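You operate a simulated robot arm through the tools that you are given. There is no shell and no other tool.

Carry out the task below with a simulated robot arm. There is one attempt and no reset: what you move stays moved.

JOB
Tag machine 1 out: counter to zero, dials to A and M, switch off, red lock tag on the peg.
Fine: clear the counter before turning the main switch off; switch off before hanging the tag.

It is judged by the outcome, as a careful person would: the job done as asked, and still so three seconds after it is handed in. It fails if anything else is knocked over, pushed out of place, dropped, spilled or broken.

ROBOT AND FRAMES
A 7-joint arm with a two-finger parallel gripper, fixed in place. Base frame: the origin is at the foot of the arm, x ahead of it, y to its left, z up. Lengths are in mm, angles in rad, forces in N, time in s.
With the tool pointing down near the work surface it reaches from about 120 to 640 mm from the base axis. Its first joint turns from -1.152 to 1.152 rad. Payload 2.4 kg.
Tool frame: the origin (TCP) lies between the finger pads and is the grasp point; the fingertips stand 30 mm ahead of it; z points along the fingers, y is the line along which they close. Largest opening 94 mm; finger width 28, thickness 10; the body of the gripper, 50 by 96 mm, starts 55 mm behind the TCP.
Orientation is told as [roll, pitch, yaw] about the base's x, y, z axes, in that order, counted from this pose: with the fingers straight down and closing along the base's y, the tool's x points along the base's -x, its y along +y and its z along -z.

CONTROLS
- The arm moves only by the tool apply_moves. Its argument "plan" is a list of rows, each a list of 7 numbers: the shift along the tool's x, y, z in units of 200 mm (1.0 is 200 mm), then the turn, a rotation vector about the tool's x, y, z in units of 180 degrees (1.0 is 180 degrees), then the gripper command, from -1 (fully open) to 1 (shut), values between in proportion. In form: [[tx, ty, tz, rx, ry, rz, claw], ...]. A call has 1 to 20 rows; each row is the pose to reach, as a shift and turn from the pose commanded when the call began, along the tool's axes at that moment. A call with a number of a shift or a turn outside -1 to 1 is refused whole. Rows are played at 5 a second. More than 50 mm and 0.15 rad between two rows, or a gripper value outside its range, and nothing of the call is played. Where a pose cannot be reached the arm comes as near as it can. A force on the tool above 90 N (or 10 N above the force at the start of the call, whichever is more), or a blocked arm, ends the call early, and 0.2 s more pass. The fingers move at their own pace (about 153 mm/s each) and stop on an object; they squeeze with about 43 N. The grip force told is the motor's: it shows also when the fingers shut on nothing. Time passes only in rows, and 0.2 s behind the last, so rows that repeat a pose let the fingers close. The reply holds the time, the measured pose of the TCP, the force on the tool along the base axes, the opening and the grip force, in the units named above and with some noise, with the torque about the TCP (base axes, N m) and any sound that the robot's microphone picked up, and new pictures: "pictures" is both (left out), scene, wrist or none.
- Cameras (640 x 400 px; columns grow to the right, rows downward): "scene" is fixed at [49.7, 489.7, 1462.9]; the picture's right is [-0.62, -0.78, 0.00], its down [-0.38, 0.30, -0.88] and it looks along [0.69, -0.54, -0.48] (base axes); focal length 290 px, centre (320, 200). "wrist" rides on the gripper at [76, 14, -103] in the tool frame; the picture's right is [-0.18, 0.98, 0.00], its down [-0.75, -0.14, -0.64] and it looks along [-0.63, -0.12, 0.77] (tool axes); focal length 243 px, centre (320, 200). There is no depth. A picture from a camera that has moved, and an enlarged one, comes with that camera's place and axes in the base frame and with its lens. The place of the scene camera against the robot may be out by one fixed shift of up to 12 mm in any direction.
- close_up(camera, box): a new picture of the part [left, top, right, bottom] of that camera's present view, enlarged. No time passes.
- job_done(): hands the job in; it is judged then, once.

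Places have to be worked out from the pictures, the camera data and where the tool is seen. Open the gripper and draw the arm clear of the work before you hand the job in, unless the task says otherwise.

The tools are called after ">>>" as name(argument=value, ...) on one line, values as JSON. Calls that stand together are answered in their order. apply_moves: Moves the arm, as the interface text tells. Its arguments: {"type":"object","properties":{"plan":{"type":"array"},"pictures":{"type":"string","enum":["both","scene","wrist","none"]}},"required":["plan"]} The other tools are called the same way: close_up (camera, box) takes an enlarged picture of a part of a camera's view; job_done () hands the job in.

At the start:

```text
clock: 0.0
ee_pos: [449.3, 84.0, 1288.3]
tool_rot: [-0.001, -0.001, 0.0]
ft_force: [0.0, 0.7, -0.7]
moment: [0.02, -0.02, -0.01]
grip_width: 94.1
gripper_force: 0.0
```

scene: 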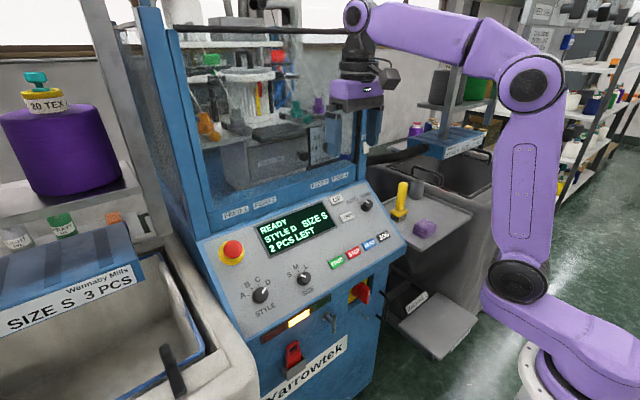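
wrist: 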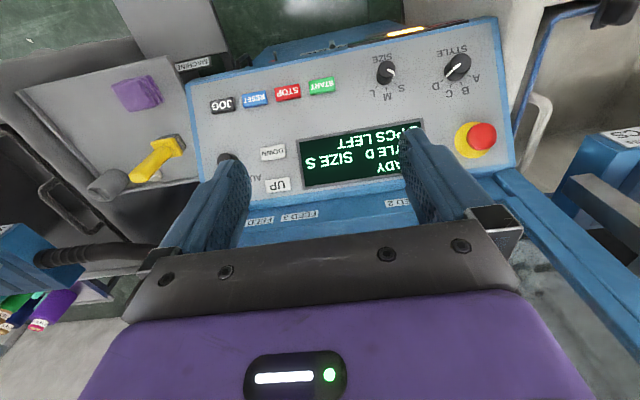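

I begin by looking closely at the panel and surroundings to identify the controls before moving.

>>> close_up(camera="scene", box=[200, 180, 420, 318])

>>> close_up(camera="scene", box=[220, 270, 400, 400])

>>> close_up(camera="scene", box=[340, 120, 500, 280])

>>> close_up(camera="wrist", box=[160, 0, 560, 220])

>>> close_up(camera="wrist", box=[0, 0, 240, 220])

>>> close_up(camera="scene", box=[0, 60, 240, 400])

```text
2.90 times, centred on (310, 249) of scene
camera zoom: at [49.7, 489.7, 1462.9], right [-0.62, -0.78, 0.0], down [-0.38, 0.3, -0.88], along [0.69, -0.54, -0.48], focal length 840 px, centre (349, 58)
```

zoom: 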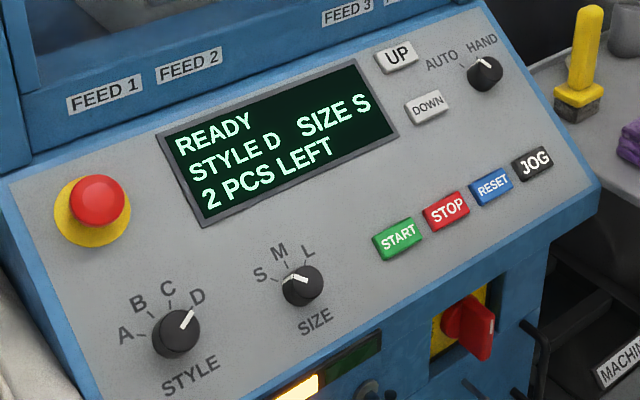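

```text
3.08 times, centred on (310, 335) of scene
camera zoom: at [49.7, 489.7, 1462.9], right [-0.62, -0.78, 0.0], down [-0.38, 0.3, -0.88], along [0.69, -0.54, -0.48], focal length 892 px, centre (351, -215)
```

zoom: 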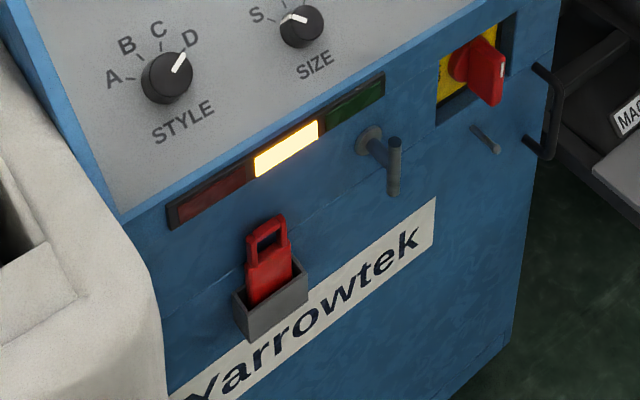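

```text
2.50 times, centred on (420, 200) of scene
camera zoom: at [49.7, 489.7, 1462.9], right [-0.62, -0.78, 0.0], down [-0.38, 0.3, -0.88], along [0.69, -0.54, -0.48], focal length 725 px, centre (70, 200)
```

zoom: 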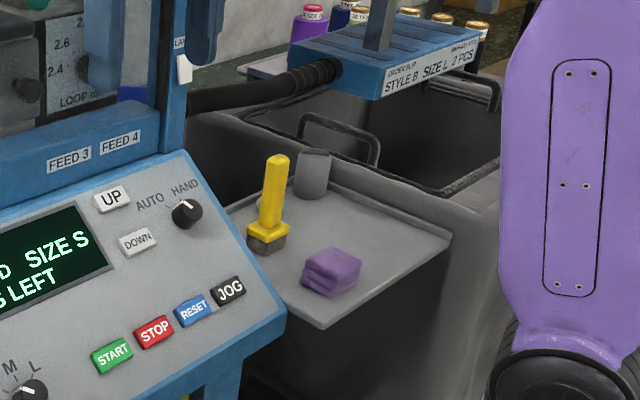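

```text
1.60 times, centred on (360, 110) of wrist
camera zoom: at [372.0, 99.2, 1391.8], right [0.18, 0.98, 0.0], down [0.75, -0.14, 0.64], along [0.63, -0.12, -0.77], focal length 388 px, centre (256, 344)
```

zoom: 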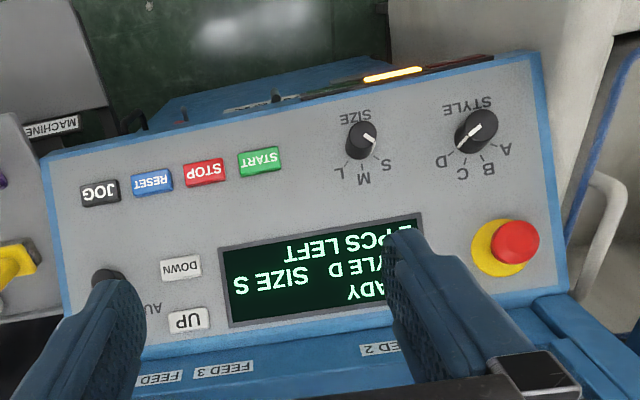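

```text
1.82 times, centred on (120, 110) of wrist
camera zoom: at [372.0, 99.2, 1391.8], right [0.18, 0.98, 0.0], down [0.75, -0.14, 0.64], along [0.63, -0.12, -0.77], focal length 441 px, centre (684, 364)
```

zoom: 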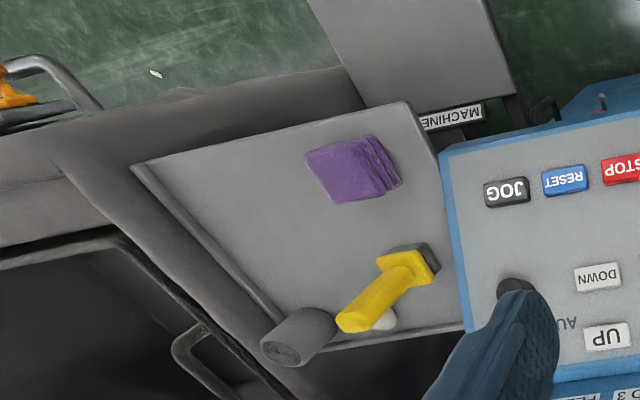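

```text
1.18 times, centred on (120, 230) of scene
camera zoom: at [49.7, 489.7, 1462.9], right [-0.62, -0.78, 0.0], down [-0.38, 0.3, -0.88], along [0.69, -0.54, -0.48], focal length 341 px, centre (555, 165)
```

zoom: 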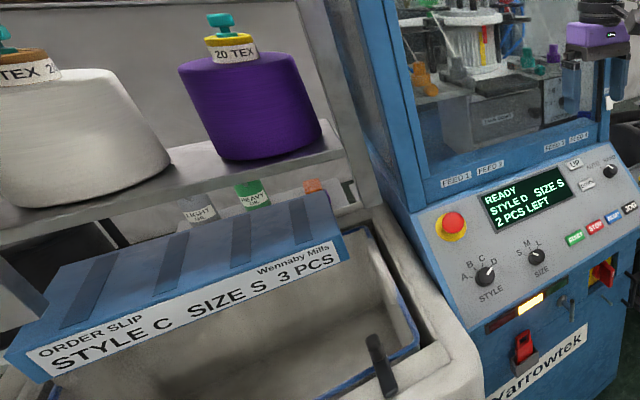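

The layout is clear: the STYLE dial points to D, SIZE to S, the display reads "2 PCS LEFT", the red tag sits in a pocket on the front face, with the peg and the red main switch to its right. I'll draw back and down a little to get a second wrist view for triangulation.

>>> apply_moves(plan=[[0.19, 0, 0.1, 0, 0, 0, -1], [0.38, 0, 0.25, 0, 0, 0, -1], [0.57, 0, 0.4, 0, 0, 0, -1], [0.75, 0, 0.55, 0, 0, 0, -1], [0.75, 0, 0.69, 0, 0, 0, -1], [0.75, 0, 0.69, 0, 0, 0, -1]], pictures="both")

>>> close_up(camera="scene", box=[380, 270, 480, 335])

```text
clock: 1.4
ee_pos: [297.8, 85.8, 1150.3]
tool_rot: [0.0, -0.004, 0.0]
ft_force: [0.0, -0.2, 0.3]
moment: [0.0, -0.02, 0.01]
grip_width: 94.0
gripper_force: 0.0
camera wrist: at [222.3, 99.7, 1253.4], right [0.18, 0.98, 0.0], down [0.75, -0.14, 0.64], along [0.63, -0.12, -0.77], focal length 243 px, centre (320, 200)
```

scene: 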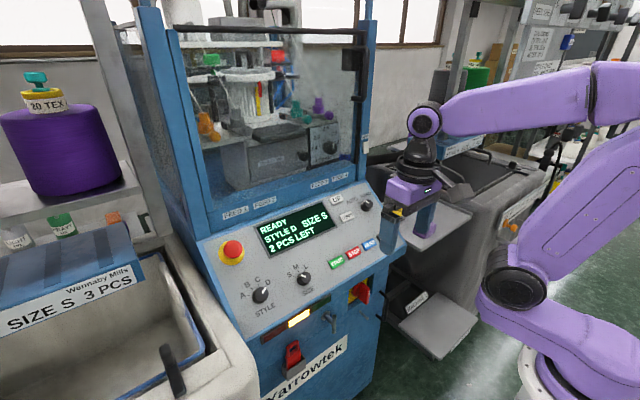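
wrist: 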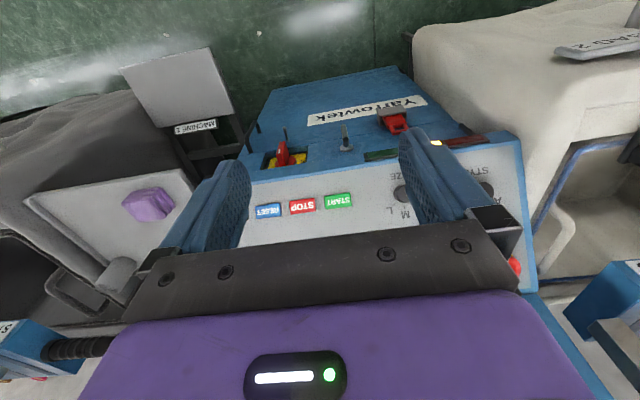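

```text
6.15 times, centred on (430, 302) of scene
camera zoom: at [49.7, 489.7, 1462.9], right [-0.62, -0.78, 0.0], down [-0.38, 0.3, -0.88], along [0.69, -0.54, -0.48], focal length 1784 px, centre (-357, -431)
```

zoom: 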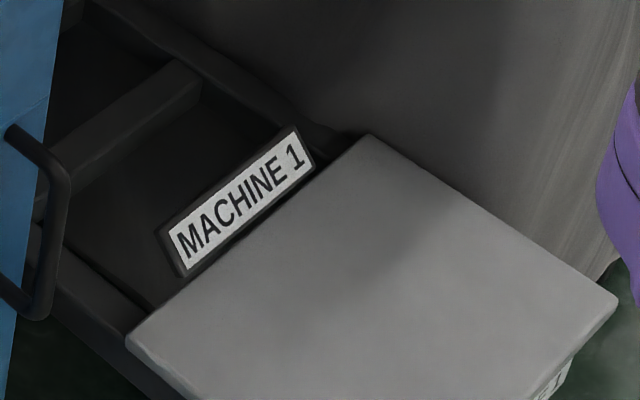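

The sign confirms machine 1. Now close-ups from this wrist pose for the front face and panel.

>>> close_up(camera="wrist", box=[240, 60, 440, 185])

>>> close_up(camera="wrist", box=[340, 80, 540, 205])

>>> close_up(camera="wrist", box=[240, 150, 440, 275])

```text
3.20 times, centred on (340, 122) of wrist
camera zoom: at [222.3, 99.7, 1253.4], right [0.18, 0.98, 0.0], down [0.75, -0.14, 0.64], along [0.63, -0.12, -0.77], focal length 776 px, centre (256, 448)
```

zoom: 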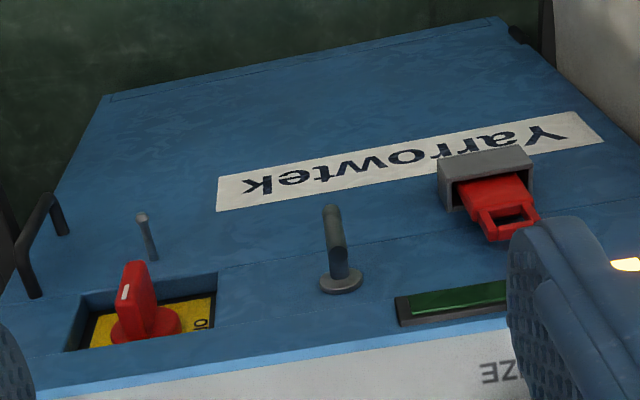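

```text
3.20 times, centred on (440, 142) of wrist
camera zoom: at [222.3, 99.7, 1253.4], right [0.18, 0.98, 0.0], down [0.75, -0.14, 0.64], along [0.63, -0.12, -0.77], focal length 776 px, centre (-64, 384)
```

zoom: 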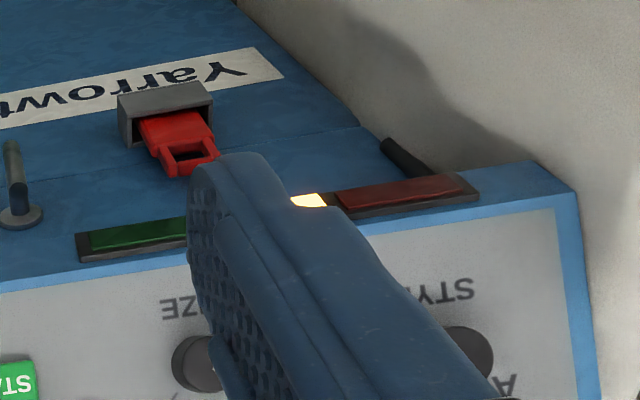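

```text
3.20 times, centred on (340, 212) of wrist
camera zoom: at [222.3, 99.7, 1253.4], right [0.18, 0.98, 0.0], down [0.75, -0.14, 0.64], along [0.63, -0.12, -0.77], focal length 776 px, centre (256, 160)
```

zoom: 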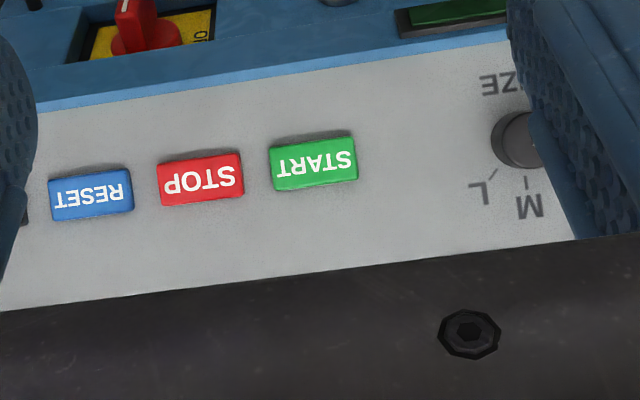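

Let me zoom strongly on the peg, switch and tag from the scene camera to understand their shapes.

>>> close_up(camera="scene", box=[310, 295, 350, 345])

>>> close_up(camera="scene", box=[335, 270, 385, 325])

>>> close_up(camera="scene", box=[270, 325, 325, 385])

>>> close_up(camera="wrist", box=[330, 115, 360, 160])

>>> close_up(camera="wrist", box=[255, 120, 315, 175])

>>> close_up(camera="wrist", box=[370, 95, 420, 140])

```text
8.00 times, centred on (330, 320) of scene
camera zoom: at [49.7, 489.7, 1462.9], right [-0.62, -0.78, 0.0], down [-0.38, 0.3, -0.88], along [0.69, -0.54, -0.48], focal length 2319 px, centre (240, -760)
```

zoom: 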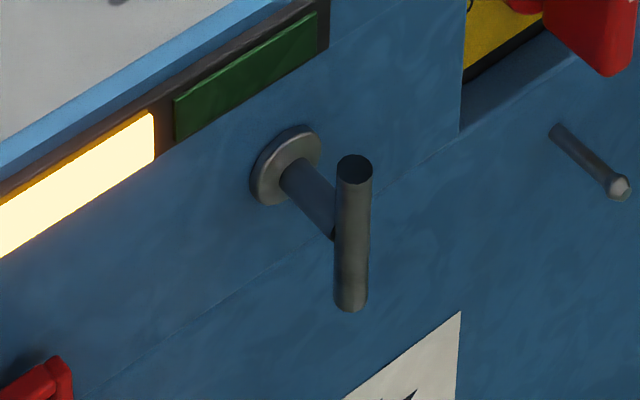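

```text
7.27 times, centred on (360, 298) of scene
camera zoom: at [49.7, 489.7, 1462.9], right [-0.62, -0.78, 0.0], down [-0.38, 0.3, -0.88], along [0.69, -0.54, -0.48], focal length 2108 px, centre (29, -509)
```

zoom: 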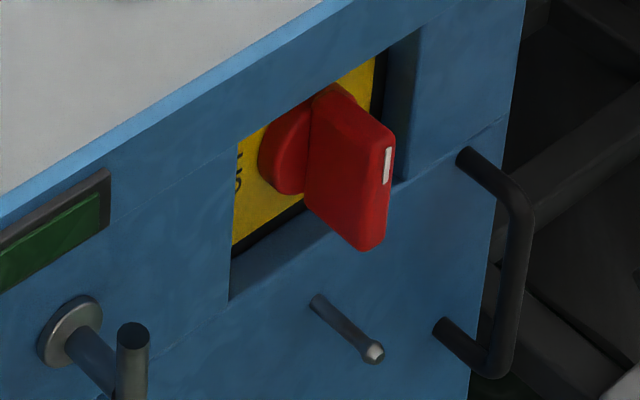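

```text
6.67 times, centred on (298, 355) of scene
camera zoom: at [49.7, 489.7, 1462.9], right [-0.62, -0.78, 0.0], down [-0.38, 0.3, -0.88], along [0.69, -0.54, -0.48], focal length 1933 px, centre (470, -833)
```

zoom: 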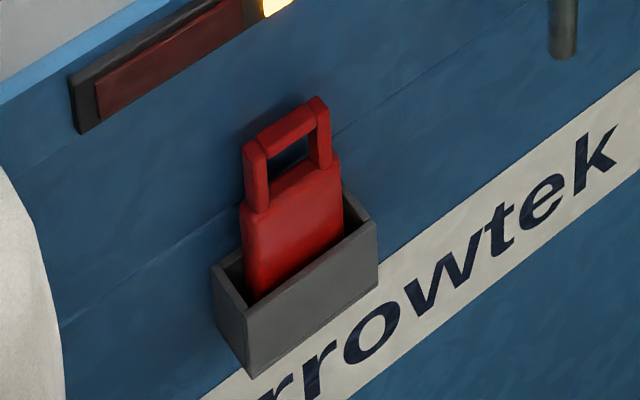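

```text
8.89 times, centred on (345, 138) of wrist
camera zoom: at [222.3, 99.7, 1253.4], right [0.18, 0.98, 0.0], down [0.75, -0.14, 0.64], along [0.63, -0.12, -0.77], focal length 2157 px, centre (98, 756)
```

zoom: 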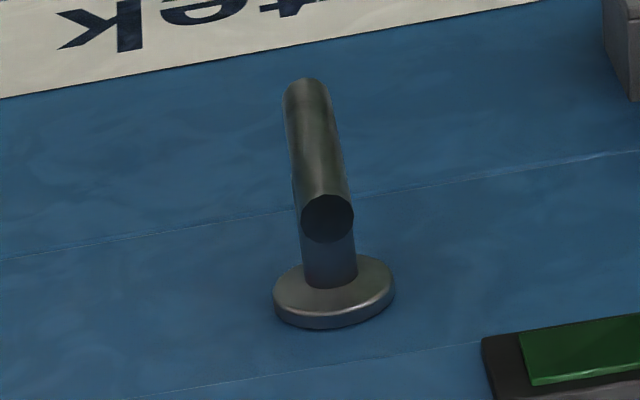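

```text
7.27 times, centred on (285, 148) of wrist
camera zoom: at [222.3, 99.7, 1253.4], right [0.18, 0.98, 0.0], down [0.75, -0.14, 0.64], along [0.63, -0.12, -0.77], focal length 1764 px, centre (574, 582)
```

zoom: 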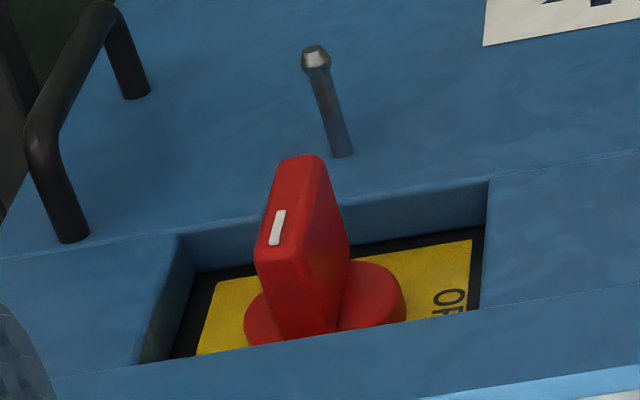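

```text
8.89 times, centred on (395, 118) of wrist
camera zoom: at [222.3, 99.7, 1253.4], right [0.18, 0.98, 0.0], down [0.75, -0.14, 0.64], along [0.63, -0.12, -0.77], focal length 2157 px, centre (-347, 933)
```

zoom: 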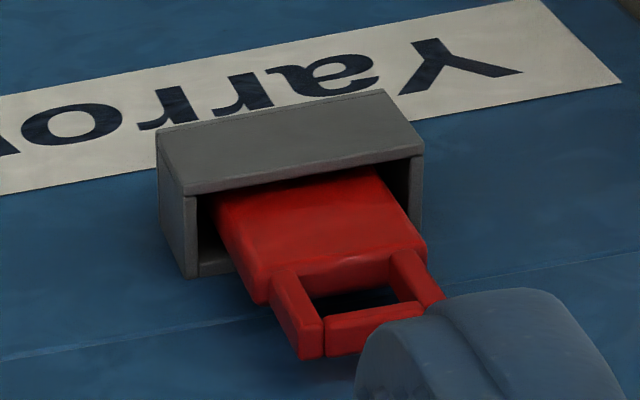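

The stereo estimate puts the panel aligned with the base axes (right = -y), sloping about 38°; DOWN is near (567, -22, 1005). The peg is the small pin below the main switch. I tilt the tool to face the panel and move above DOWN, keeping the fingers open for a clear view.

>>> apply_moves(plan=[[-0.11, -0.07, 0.02, 0, -0.026, 0, -1], [-0.22, -0.14, 0.04, 0, -0.053, 0, -1], [-0.33, -0.2, 0.06, 0, -0.079, 0, -1], [-0.44, -0.27, 0.09, 0, -0.106, 0, -1], [-0.55, -0.34, 0.12, 0, -0.132, 0, -1], [-0.66, -0.4, 0.15, 0, -0.158, 0, -1], [-0.77, -0.47, 0.18, 0, -0.185, 0, -1], [-0.88, -0.54, 0.2, 0, -0.211, 0, -1], [-0.88, -0.54, 0.2, 0, -0.211, 0, -1]], pictures="both")

```text
clock: 3.4
ee_pos: [474.2, -24.8, 1110.7]
tool_rot: [-0.001, -0.667, 0.0]
ft_force: [-0.4, -0.7, -0.2]
moment: [-0.02, 0.03, 0.0]
grip_width: 94.0
gripper_force: 0.1
camera wrist: at [351.5, -8.8, 1145.2], right [0.15, 0.98, 0.11], down [0.2, -0.14, 0.97], along [0.97, -0.12, -0.21], focal length 243 px, centre (320, 200)
```

scene: 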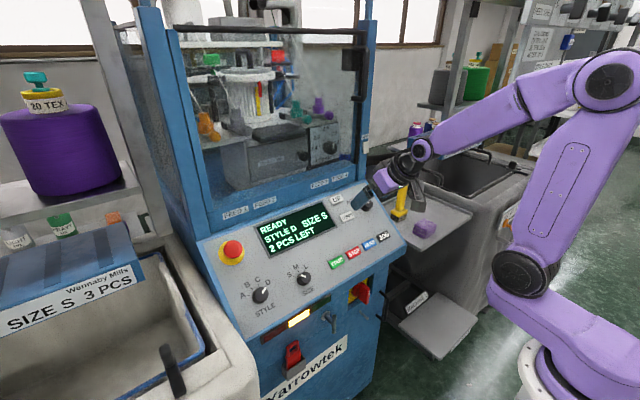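
wrist: 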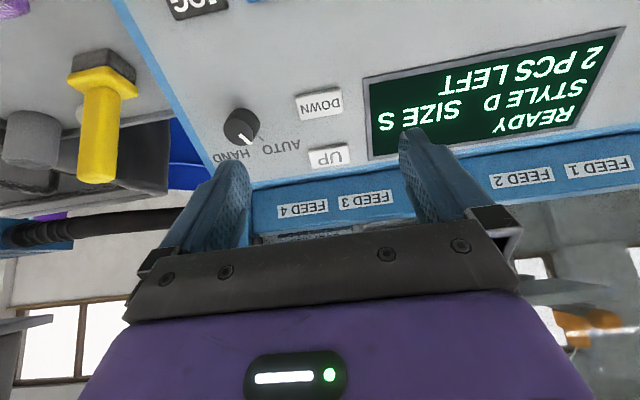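

The DOWN button triangulates to about (570, -24, 999). I take a close-up for pixel precision before approaching.

>>> close_up(camera="wrist", box=[200, 60, 400, 185])

>>> close_up(camera="wrist", box=[360, 0, 640, 175])

```text
3.20 times, centred on (300, 122) of wrist
camera zoom: at [351.5, -8.8, 1145.2], right [0.15, 0.98, 0.11], down [0.2, -0.14, 0.97], along [0.97, -0.12, -0.21], focal length 776 px, centre (384, 448)
```

zoom: 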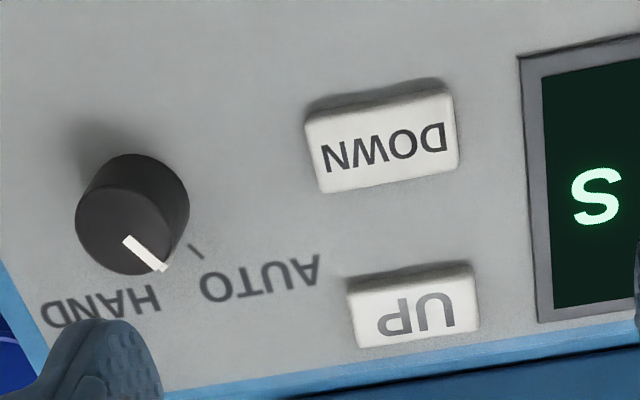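

```text
2.29 times, centred on (500, 88) of wrist
camera zoom: at [351.5, -8.8, 1145.2], right [0.15, 0.98, 0.11], down [0.2, -0.14, 0.97], along [0.97, -0.12, -0.21], focal length 555 px, centre (-91, 457)
```

zoom: 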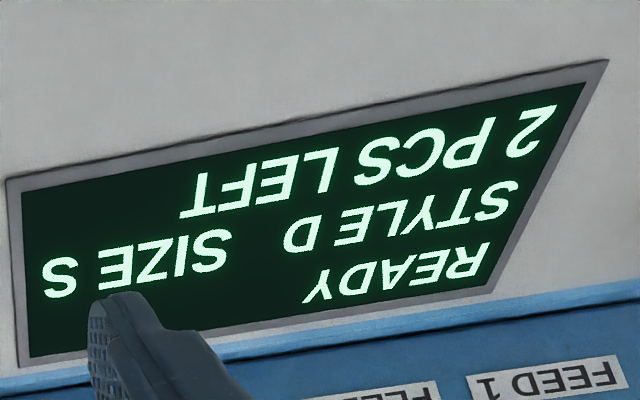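

DOWN is nearly on the tool axis (about 6 mm up-slope). I close the fingers and move to hover roughly 15 mm above the button.

>>> apply_moves(plan=[[-0.01, 0, 0.1, 0, 0, 0, 1], [-0.02, -0.001, 0.22, 0, 0, 0, 1], [-0.03, -0.002, 0.36, 0, 0, 0, 1], [-0.03, -0.002, 0.47, 0, 0, 0, 1], [-0.03, -0.002, 0.505, 0, 0, 0, 1], [-0.03, -0.002, 0.505, 0, 0, 0, 1]], pictures="both")

>>> close_up(camera="wrist", box=[220, 60, 420, 185])

>>> close_up(camera="scene", box=[240, 150, 420, 270])

```text
clock: 4.8
ee_pos: [542.3, -24.2, 1035.3]
tool_rot: [0.0, -0.666, 0.0]
ft_force: [-0.3, -0.9, -0.1]
moment: [0.0, 0.01, 0.04]
grip_width: 0.1
gripper_force: 32.8
camera wrist: at [419.5, -9.4, 1069.8], right [0.15, 0.98, 0.11], down [0.2, -0.14, 0.97], along [0.97, -0.12, -0.21], focal length 243 px, centre (320, 200)
```

scene: 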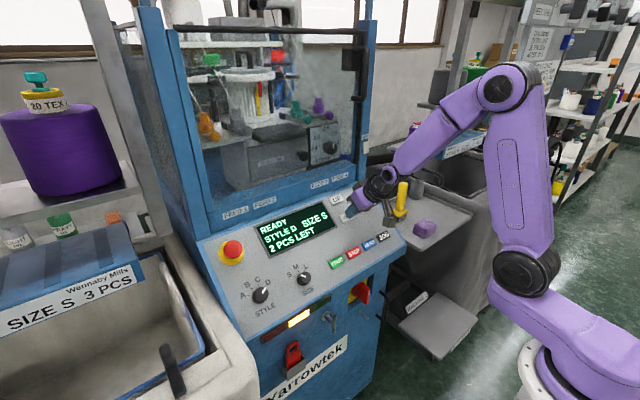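
wrist: 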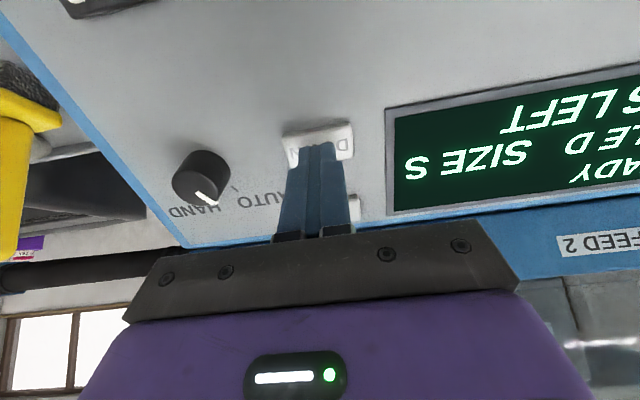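

```text
3.20 times, centred on (320, 122) of wrist
camera zoom: at [419.5, -9.4, 1069.8], right [0.15, 0.98, 0.11], down [0.2, -0.14, 0.97], along [0.97, -0.12, -0.21], focal length 776 px, centre (320, 448)
```

zoom: 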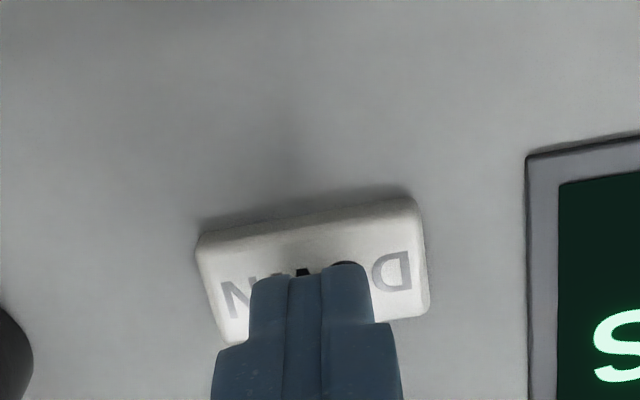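

```text
3.33 times, centred on (330, 210) of scene
camera zoom: at [49.7, 489.7, 1462.9], right [-0.62, -0.78, 0.0], down [-0.38, 0.3, -0.88], along [0.69, -0.54, -0.48], focal length 966 px, centre (287, 167)
```

zoom: 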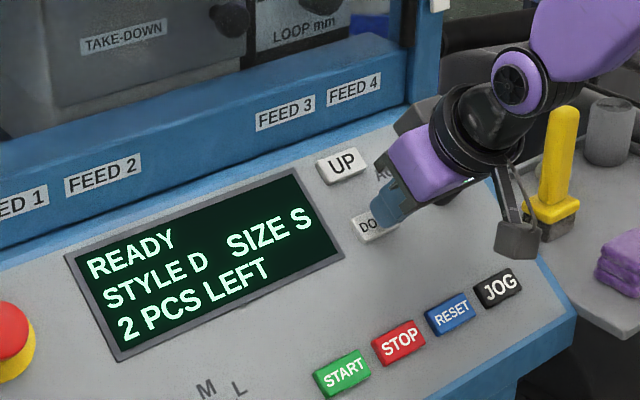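

The closed fingertips are centered over DOWN. I advance slowly along the tool axis, watching the force.

>>> apply_moves(plan=[[0, 0, 0.02, 0, 0, 0, 1], [0, 0, 0.04, 0, 0, 0, 1], [0, 0, 0.055, 0, 0, 0, 1], [0, 0, 0.065, 0, 0, 0, 1], [0, 0, 0.075, 0, 0, 0, 1]], pictures="wrist")

>>> close_up(camera="wrist", box=[220, 60, 420, 185])

```text
clock: 6.0
ee_pos: [549.8, -24.5, 1024.3]
tool_rot: [-0.001, -0.666, 0.0]
ft_force: [-2.7, 0.0, 3.8]
moment: [0.01, 0.02, -0.01]
grip_width: 0.0
gripper_force: 33.1
heard: click
camera wrist: at [427.7, -9.5, 1058.0], right [0.15, 0.98, 0.11], down [0.2, -0.14, 0.97], along [0.97, -0.12, -0.21], focal length 243 px, centre (320, 200)
```

wrist: 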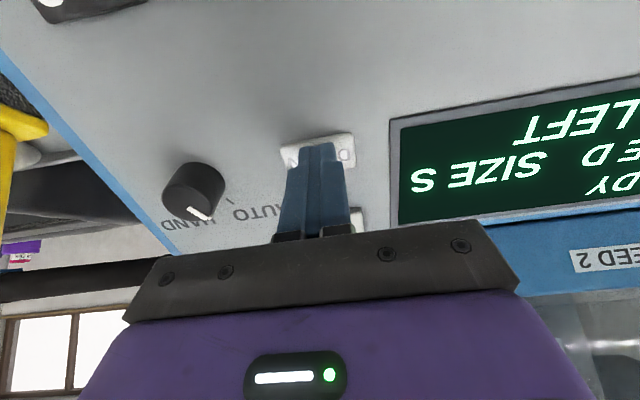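

```text
3.20 times, centred on (320, 122) of wrist
camera zoom: at [427.7, -9.5, 1058.0], right [0.15, 0.98, 0.11], down [0.2, -0.14, 0.97], along [0.97, -0.12, -0.21], focal length 776 px, centre (320, 448)
```

zoom: 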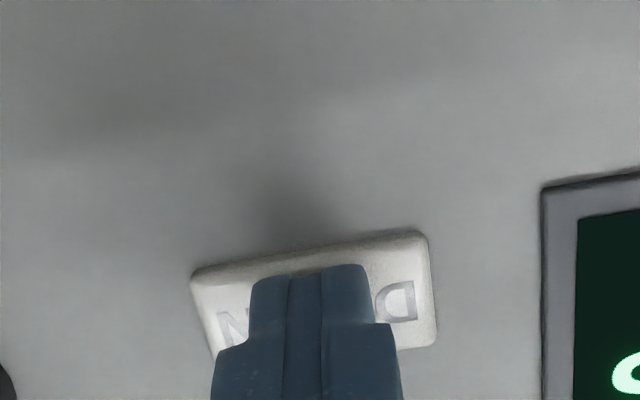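

A click was heard with about 4.7 N on the tool. I'll check the display before releasing, then back off.

>>> close_up(camera="scene", box=[240, 150, 420, 270])

>>> apply_moves(plan=[[0, 0, -0.03, 0, 0, 0, 1], [0, 0, -0.06, 0, 0, 0, 1], [0, 0, -0.06, 0, 0, 0, 1]], pictures="scene")

>>> close_up(camera="scene", box=[240, 150, 420, 270])

```text
3.33 times, centred on (330, 210) of scene
camera zoom: at [49.6, 489.7, 1462.9], right [-0.62, -0.78, 0.0], down [-0.38, 0.3, -0.88], along [0.69, -0.54, -0.48], focal length 966 px, centre (287, 167)
```

zoom: 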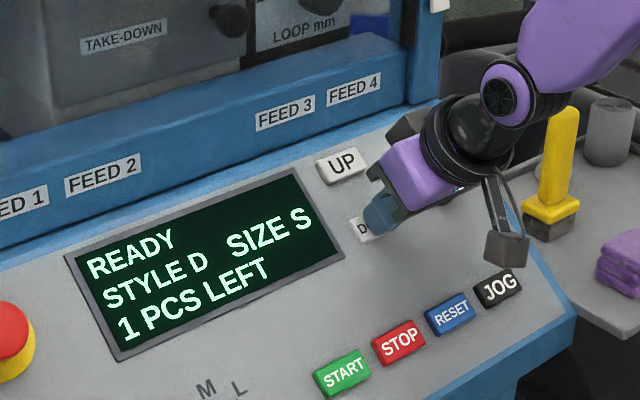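

```text
clock: 6.8
ee_pos: [542.8, -23.8, 1033.6]
tool_rot: [0.002, -0.665, -0.001]
ft_force: [0.0, -0.4, 0.2]
moment: [0.01, -0.01, 0.03]
grip_width: 0.0
gripper_force: 33.4
```

scene: 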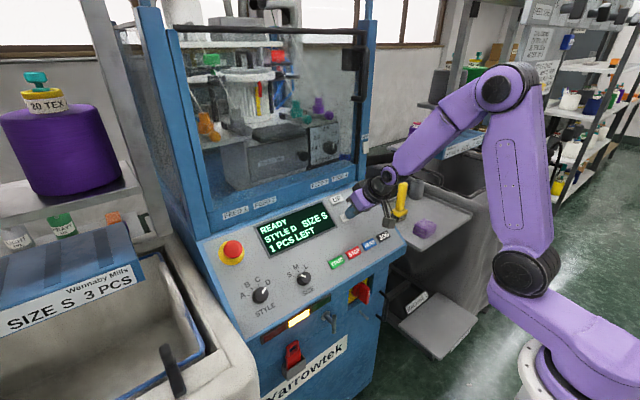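

```text
3.33 times, centred on (330, 210) of scene
camera zoom: at [49.7, 489.7, 1462.9], right [-0.62, -0.78, 0.0], down [-0.38, 0.3, -0.88], along [0.69, -0.54, -0.48], focal length 966 px, centre (287, 167)
```

zoom: 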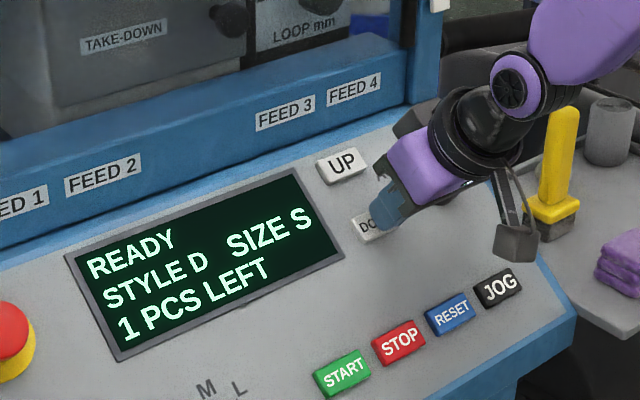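

DOWN decrements the counter: it now reads 1. I press the same way once more and back off.

>>> apply_moves(plan=[[0, 0, 0.02, 0, 0, 0, 1], [0, 0, 0.035, 0, 0, 0, 1], [0, 0, 0.045, 0, 0, 0, 1], [0, 0, 0.053, 0, 0, 0, 1], [0, 0, 0.06, 0, 0, 0, 1], [0, 0, 0.06, 0, 0, 0, 1]], pictures="none")

>>> close_up(camera="scene", box=[240, 150, 420, 270])

```text
clock: 8.2
ee_pos: [551.4, -23.7, 1023.1]
tool_rot: [0.001, -0.665, 0.0]
ft_force: [-3.7, 1.0, 3.5]
moment: [0.01, -0.01, 0.07]
grip_width: 0.0
gripper_force: 32.7
heard: click
```

```text
3.33 times, centred on (330, 210) of scene
camera zoom: at [49.6, 489.7, 1462.9], right [-0.62, -0.78, 0.0], down [-0.38, 0.3, -0.88], along [0.69, -0.54, -0.48], focal length 966 px, centre (287, 167)
```

zoom: 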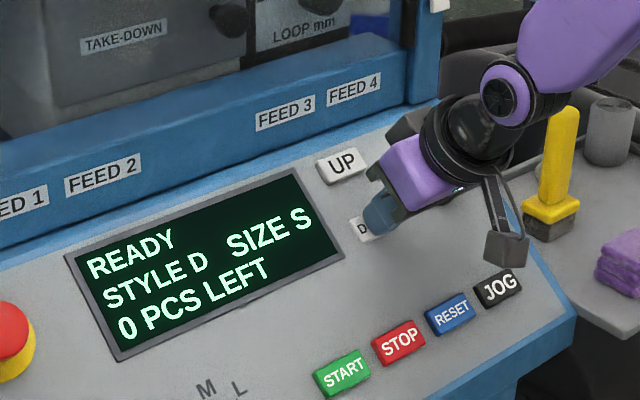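

The counter now shows 0 PCS LEFT. I retract along the tool axis and travel to the left above the SIZE dial, opening the fingers.

>>> apply_moves(plan=[[0, 0, -0.15, 0, 0, 0, 1], [0, 0, -0.35, 0, 0, 0, 1], [0, 0.1, -0.5, 0, 0, 0, 0.5], [0.08, 0.25, -0.5, 0, 0, 0, 0], [0.16, 0.41, -0.5, 0, 0, 0, 0], [0.24, 0.57, -0.5, 0, 0, 0, 0], [0.32, 0.72, -0.5, 0, 0, 0, 0], [0.4, 0.86, -0.5, 0, 0, 0, 0], [0.45, 1.0, -0.5, 0, 0, 0, 0], [0.45, 1.0, -0.5, 0, 0, 0, 0]], pictures="both")

>>> close_up(camera="scene", box=[200, 180, 380, 310])

>>> close_up(camera="wrist", box=[220, 0, 520, 187])

```text
clock: 10.4
ee_pos: [416.9, 175.0, 1045.1]
tool_rot: [-0.002, -0.666, -0.001]
ft_force: [-1.4, -0.3, -0.3]
moment: [0.0, 0.02, 0.0]
grip_width: 47.0
gripper_force: 0.1
out of reach, approached as far as the arm can: row 8
camera wrist: at [294.3, 190.3, 1081.1], right [0.14, 0.98, 0.11], down [0.2, -0.14, 0.97], along [0.97, -0.12, -0.21], focal length 243 px, centre (320, 200)
```

scene: 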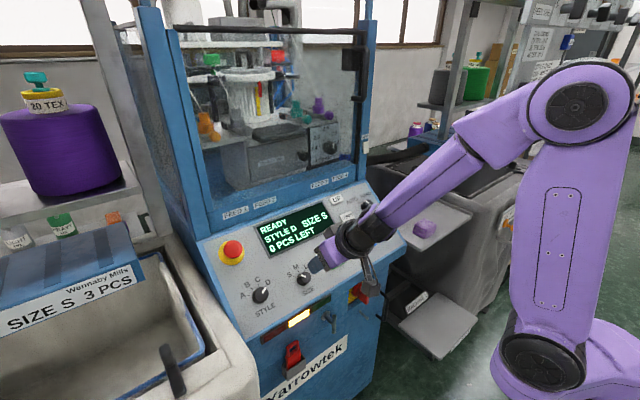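
wrist: 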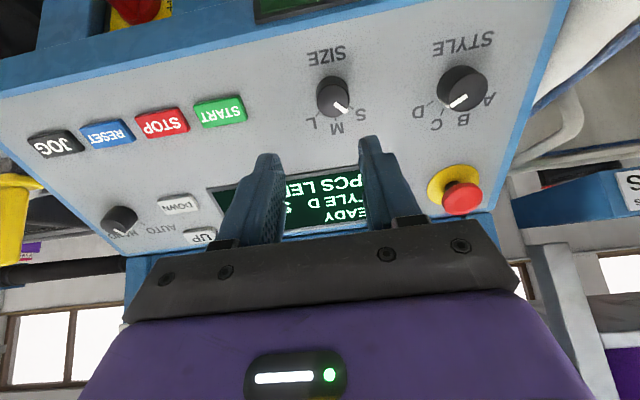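

```text
3.08 times, centred on (290, 245) of scene
camera zoom: at [49.7, 489.7, 1462.9], right [-0.62, -0.78, 0.0], down [-0.38, 0.3, -0.88], along [0.69, -0.54, -0.48], focal length 892 px, centre (412, 62)
```

zoom: 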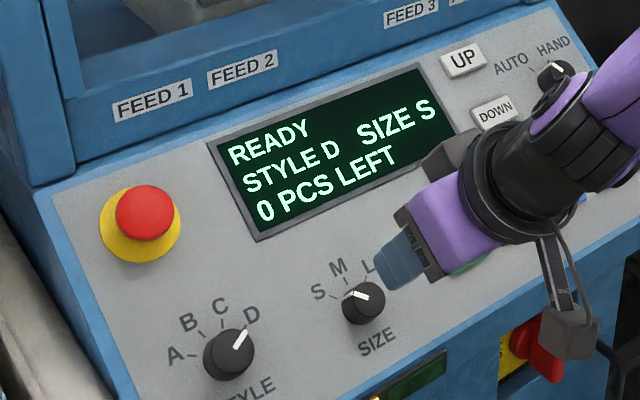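

```text
2.13 times, centred on (370, 94) of wrist
camera zoom: at [294.3, 190.3, 1081.1], right [0.14, 0.98, 0.11], down [0.2, -0.14, 0.97], along [0.97, -0.12, -0.21], focal length 518 px, centre (213, 427)
```

zoom: 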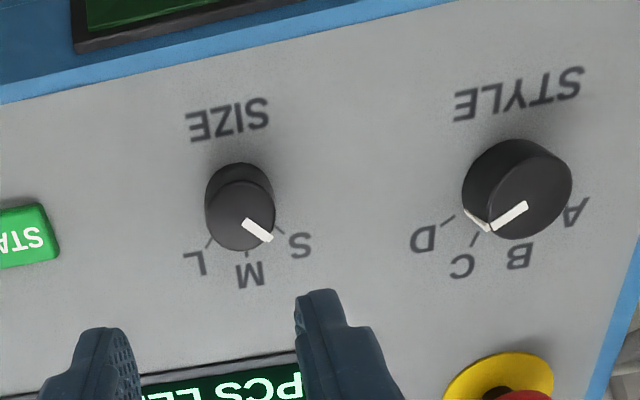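

The display reads 0 PCS; the SIZE knob top triangulates to about (485.5, 188, 952), with its pointer at S. I move to hover about 30 mm above it with fingers open ~60 mm.

>>> apply_moves(plan=[[0.009, 0.02, 0.07, 0, 0, 0, -0.28], [0.018, 0.04, 0.15, 0, 0, 0, -0.28], [0.026, 0.062, 0.22, 0, 0, 0, -0.28], [0.026, 0.062, 0.274, 0, 0, 0, -0.28], [0.026, 0.062, 0.274, 0, 0, 0, -0.28]], pictures="both")

>>> close_up(camera="wrist", box=[220, 60, 420, 185])

>>> close_up(camera="scene", box=[230, 200, 390, 310])

```text
clock: 11.6
ee_pos: [448.3, 190.0, 998.9]
tool_rot: [0.002, -0.665, 0.0]
ft_force: [0.9, -0.4, -0.1]
moment: [-0.01, -0.03, -0.03]
grip_width: 60.1
gripper_force: 0.1
camera wrist: at [325.0, 202.6, 1033.9], right [0.15, 0.98, 0.11], down [0.2, -0.14, 0.97], along [0.97, -0.12, -0.21], focal length 243 px, centre (320, 200)
```

scene: 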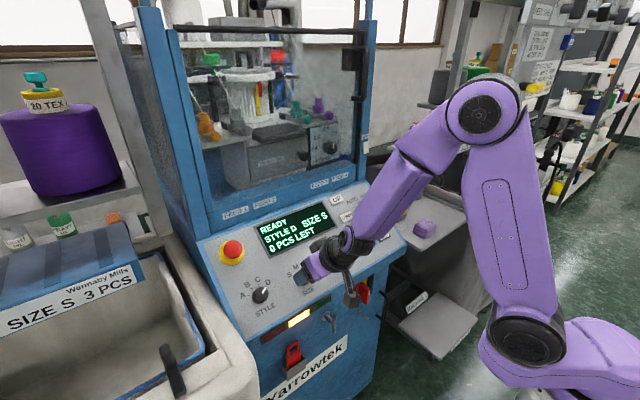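
wrist: 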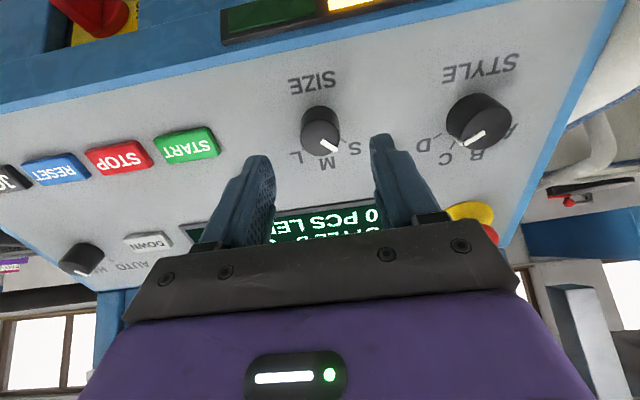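

```text
3.20 times, centred on (320, 122) of wrist
camera zoom: at [325.0, 202.6, 1033.9], right [0.15, 0.98, 0.11], down [0.2, -0.14, 0.97], along [0.97, -0.12, -0.21], focal length 776 px, centre (320, 448)
```

zoom: 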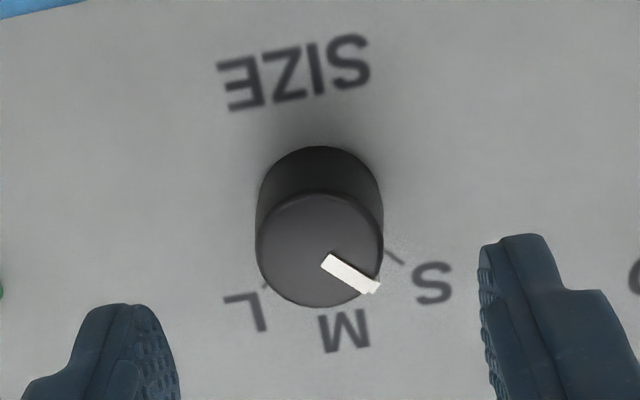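

```text
3.64 times, centred on (310, 255) of scene
camera zoom: at [49.7, 489.7, 1462.9], right [-0.62, -0.78, 0.0], down [-0.38, 0.3, -0.88], along [0.69, -0.54, -0.48], focal length 1054 px, centre (356, 0)
```

zoom: 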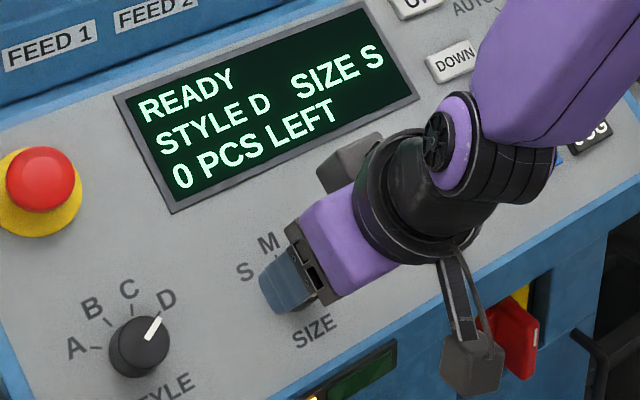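

The knob is centered on the tool axis (28 mm diameter, ~21 mm tall). I descend 45 mm along the axis so the fingertips straddle it, then close.

>>> apply_moves(plan=[[0, 0, 0.05, 0, 0, 0, -0.28], [0, 0, 0.1, 0, 0, 0, -0.28], [0, 0, 0.15, 0, 0, 0, -0.28], [0, 0, 0.19, 0, 0, 0, -0.28], [0, 0, 0.225, 0, 0, 0, -0.28], [0, 0, 0.225, 0, 0, 0, 0.2], [0, 0, 0.225, 0, 0, 0, 1], [0, 0, 0.225, 0, 0, 0, 1]], pictures="wrist")

>>> close_up(camera="wrist", box=[220, 60, 420, 185])

```text
clock: 13.4
ee_pos: [475.1, 188.0, 964.3]
tool_rot: [-0.001, -0.666, 0.0]
ft_force: [1.4, 0.5, -1.4]
moment: [-0.02, -0.35, 0.01]
grip_width: 29.2
gripper_force: 44.4
camera wrist: at [352.9, 202.8, 999.2], right [0.15, 0.98, 0.11], down [0.2, -0.14, 0.97], along [0.97, -0.12, -0.21], focal length 243 px, centre (320, 200)
```

wrist: 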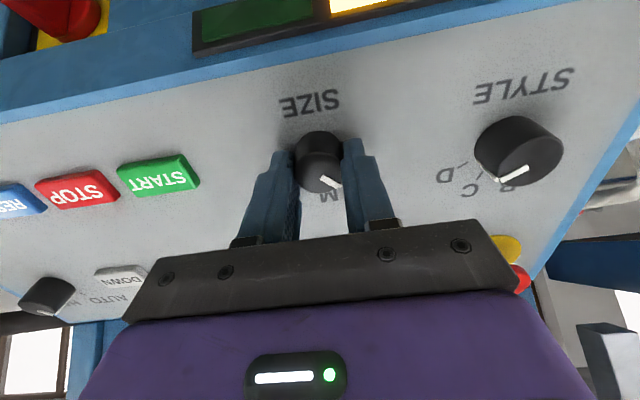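

```text
3.20 times, centred on (320, 122) of wrist
camera zoom: at [352.9, 202.8, 999.2], right [0.15, 0.98, 0.11], down [0.2, -0.14, 0.97], along [0.97, -0.12, -0.21], focal length 776 px, centre (320, 448)
```

zoom: 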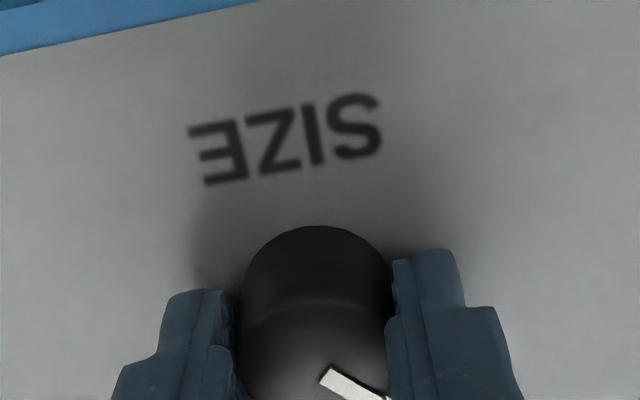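

The knob is gripped (opening 29 mm, small forces). I turn clockwise about 40° toward M.

>>> apply_moves(plan=[[0, 0, 0, 0, 0, 0.04, 1], [0, 0, 0, 0, 0, 0.08, 1], [0, 0, 0, 0, 0, 0.12, 1], [0, 0, 0, 0, 0, 0.16, 1], [0, 0, 0, 0, 0, 0.2, 1], [0, 0, 0, 0, 0, 0.222, 1], [0, 0, 0, 0, 0, 0.222, 1]], pictures="both")

>>> close_up(camera="scene", box=[230, 200, 390, 310])

```text
clock: 14.3
ee_pos: [495.5, 164.7, 973.8]
tool_rot: [0.326, -0.616, -0.59]
ft_force: [-22.6, -5.6, 24.2]
moment: [0.17, 0.35, 0.02]
grip_width: 0.0
gripper_force: 33.1
stopped in row 4: the force on the tool passed its limit at 109 N (the readings are from after the stop); the commanded pose is now the measured one
camera wrist: at [384.4, 216.1, 1014.2], right [0.49, 0.79, 0.36], down [0.05, -0.44, 0.89], along [0.87, -0.42, -0.26], focal length 243 px, centre (320, 200)
```

scene: 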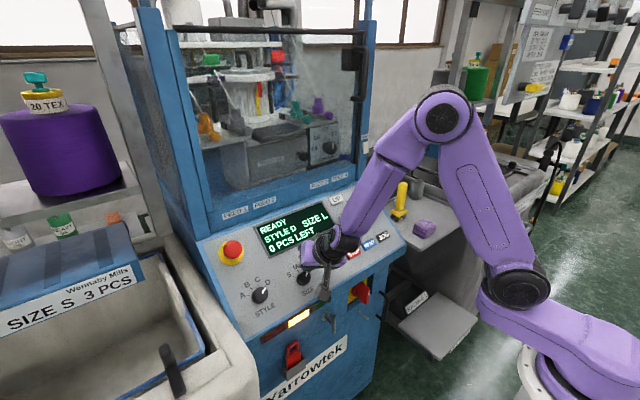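
wrist: 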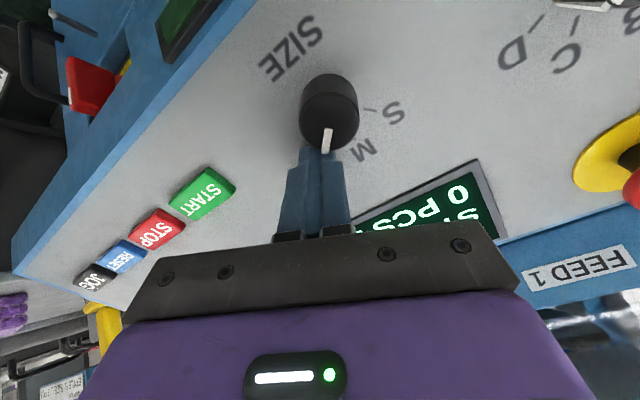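

```text
3.64 times, centred on (310, 255) of scene
camera zoom: at [48.8, 489.3, 1463.0], right [-0.62, -0.78, 0.0], down [-0.38, 0.3, -0.88], along [0.69, -0.54, -0.48], focal length 1054 px, centre (356, 0)
```

zoom: 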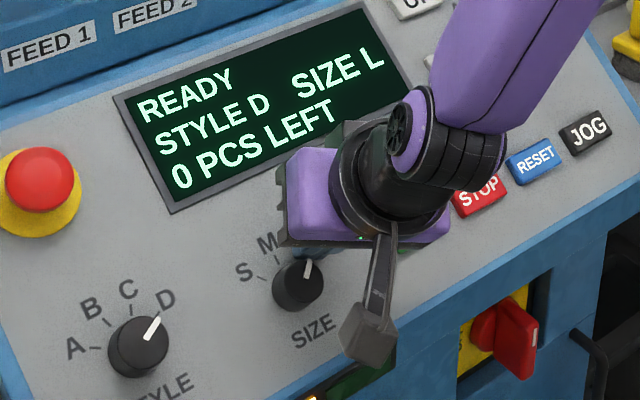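

The rotation made the arm swing and the fingers slipped off: SIZE now reads L, and the tool is resting against the panel. I retract straight back along the tool axis first.

>>> apply_moves(plan=[[0, 0, -0.03, 0, 0, 0, 1], [0, 0, -0.08, 0, 0, 0, 1], [0, 0, -0.14, 0, 0, 0, 1], [0, 0, -0.2, 0, 0, 0, 1], [0, 0, -0.25, 0, 0, 0, 1], [0, 0, -0.25, 0, 0, 0, 1]], pictures="both")

>>> close_up(camera="wrist", box=[220, 20, 480, 182])

>>> close_up(camera="scene", box=[200, 180, 420, 318])

```text
clock: 15.7
ee_pos: [465.2, 165.9, 1013.4]
tool_rot: [0.327, -0.617, -0.588]
ft_force: [0.6, -0.4, 0.6]
moment: [-0.02, -0.01, -0.01]
grip_width: 0.0
gripper_force: 33.6
camera wrist: at [354.5, 218.2, 1052.6], right [0.49, 0.79, 0.36], down [0.05, -0.44, 0.89], along [0.87, -0.42, -0.26], focal length 243 px, centre (320, 200)
```

scene: 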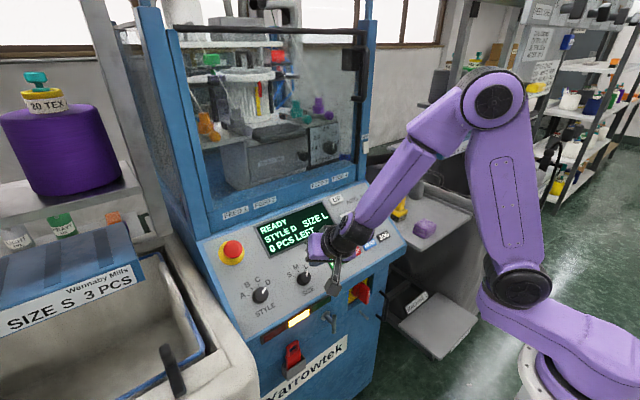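
wrist: 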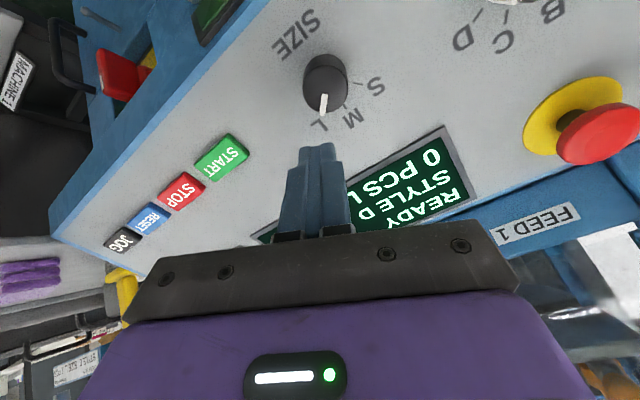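

```text
2.46 times, centred on (350, 101) of wrist
camera zoom: at [354.5, 218.2, 1052.6], right [0.49, 0.79, 0.36], down [0.05, -0.44, 0.89], along [0.87, -0.42, -0.26], focal length 597 px, centre (246, 444)
```

zoom: 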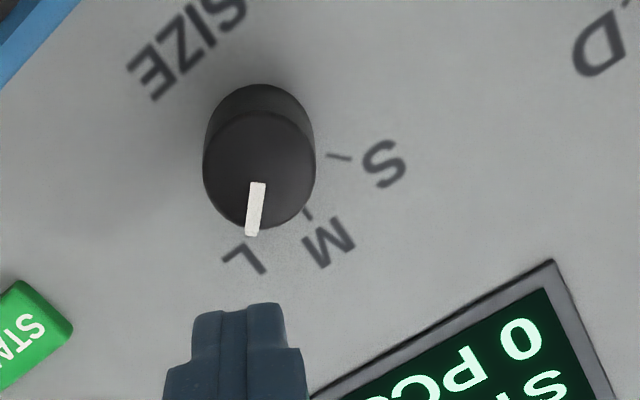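

```text
2.90 times, centred on (310, 249) of scene
camera zoom: at [49.7, 489.7, 1462.9], right [-0.62, -0.78, 0.0], down [-0.38, 0.3, -0.88], along [0.69, -0.54, -0.48], focal length 840 px, centre (349, 58)
```

zoom: 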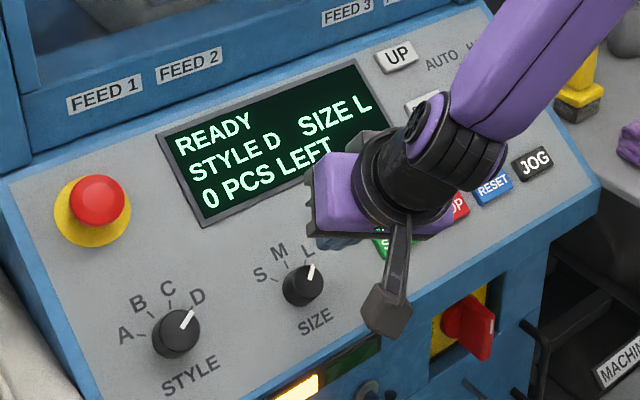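

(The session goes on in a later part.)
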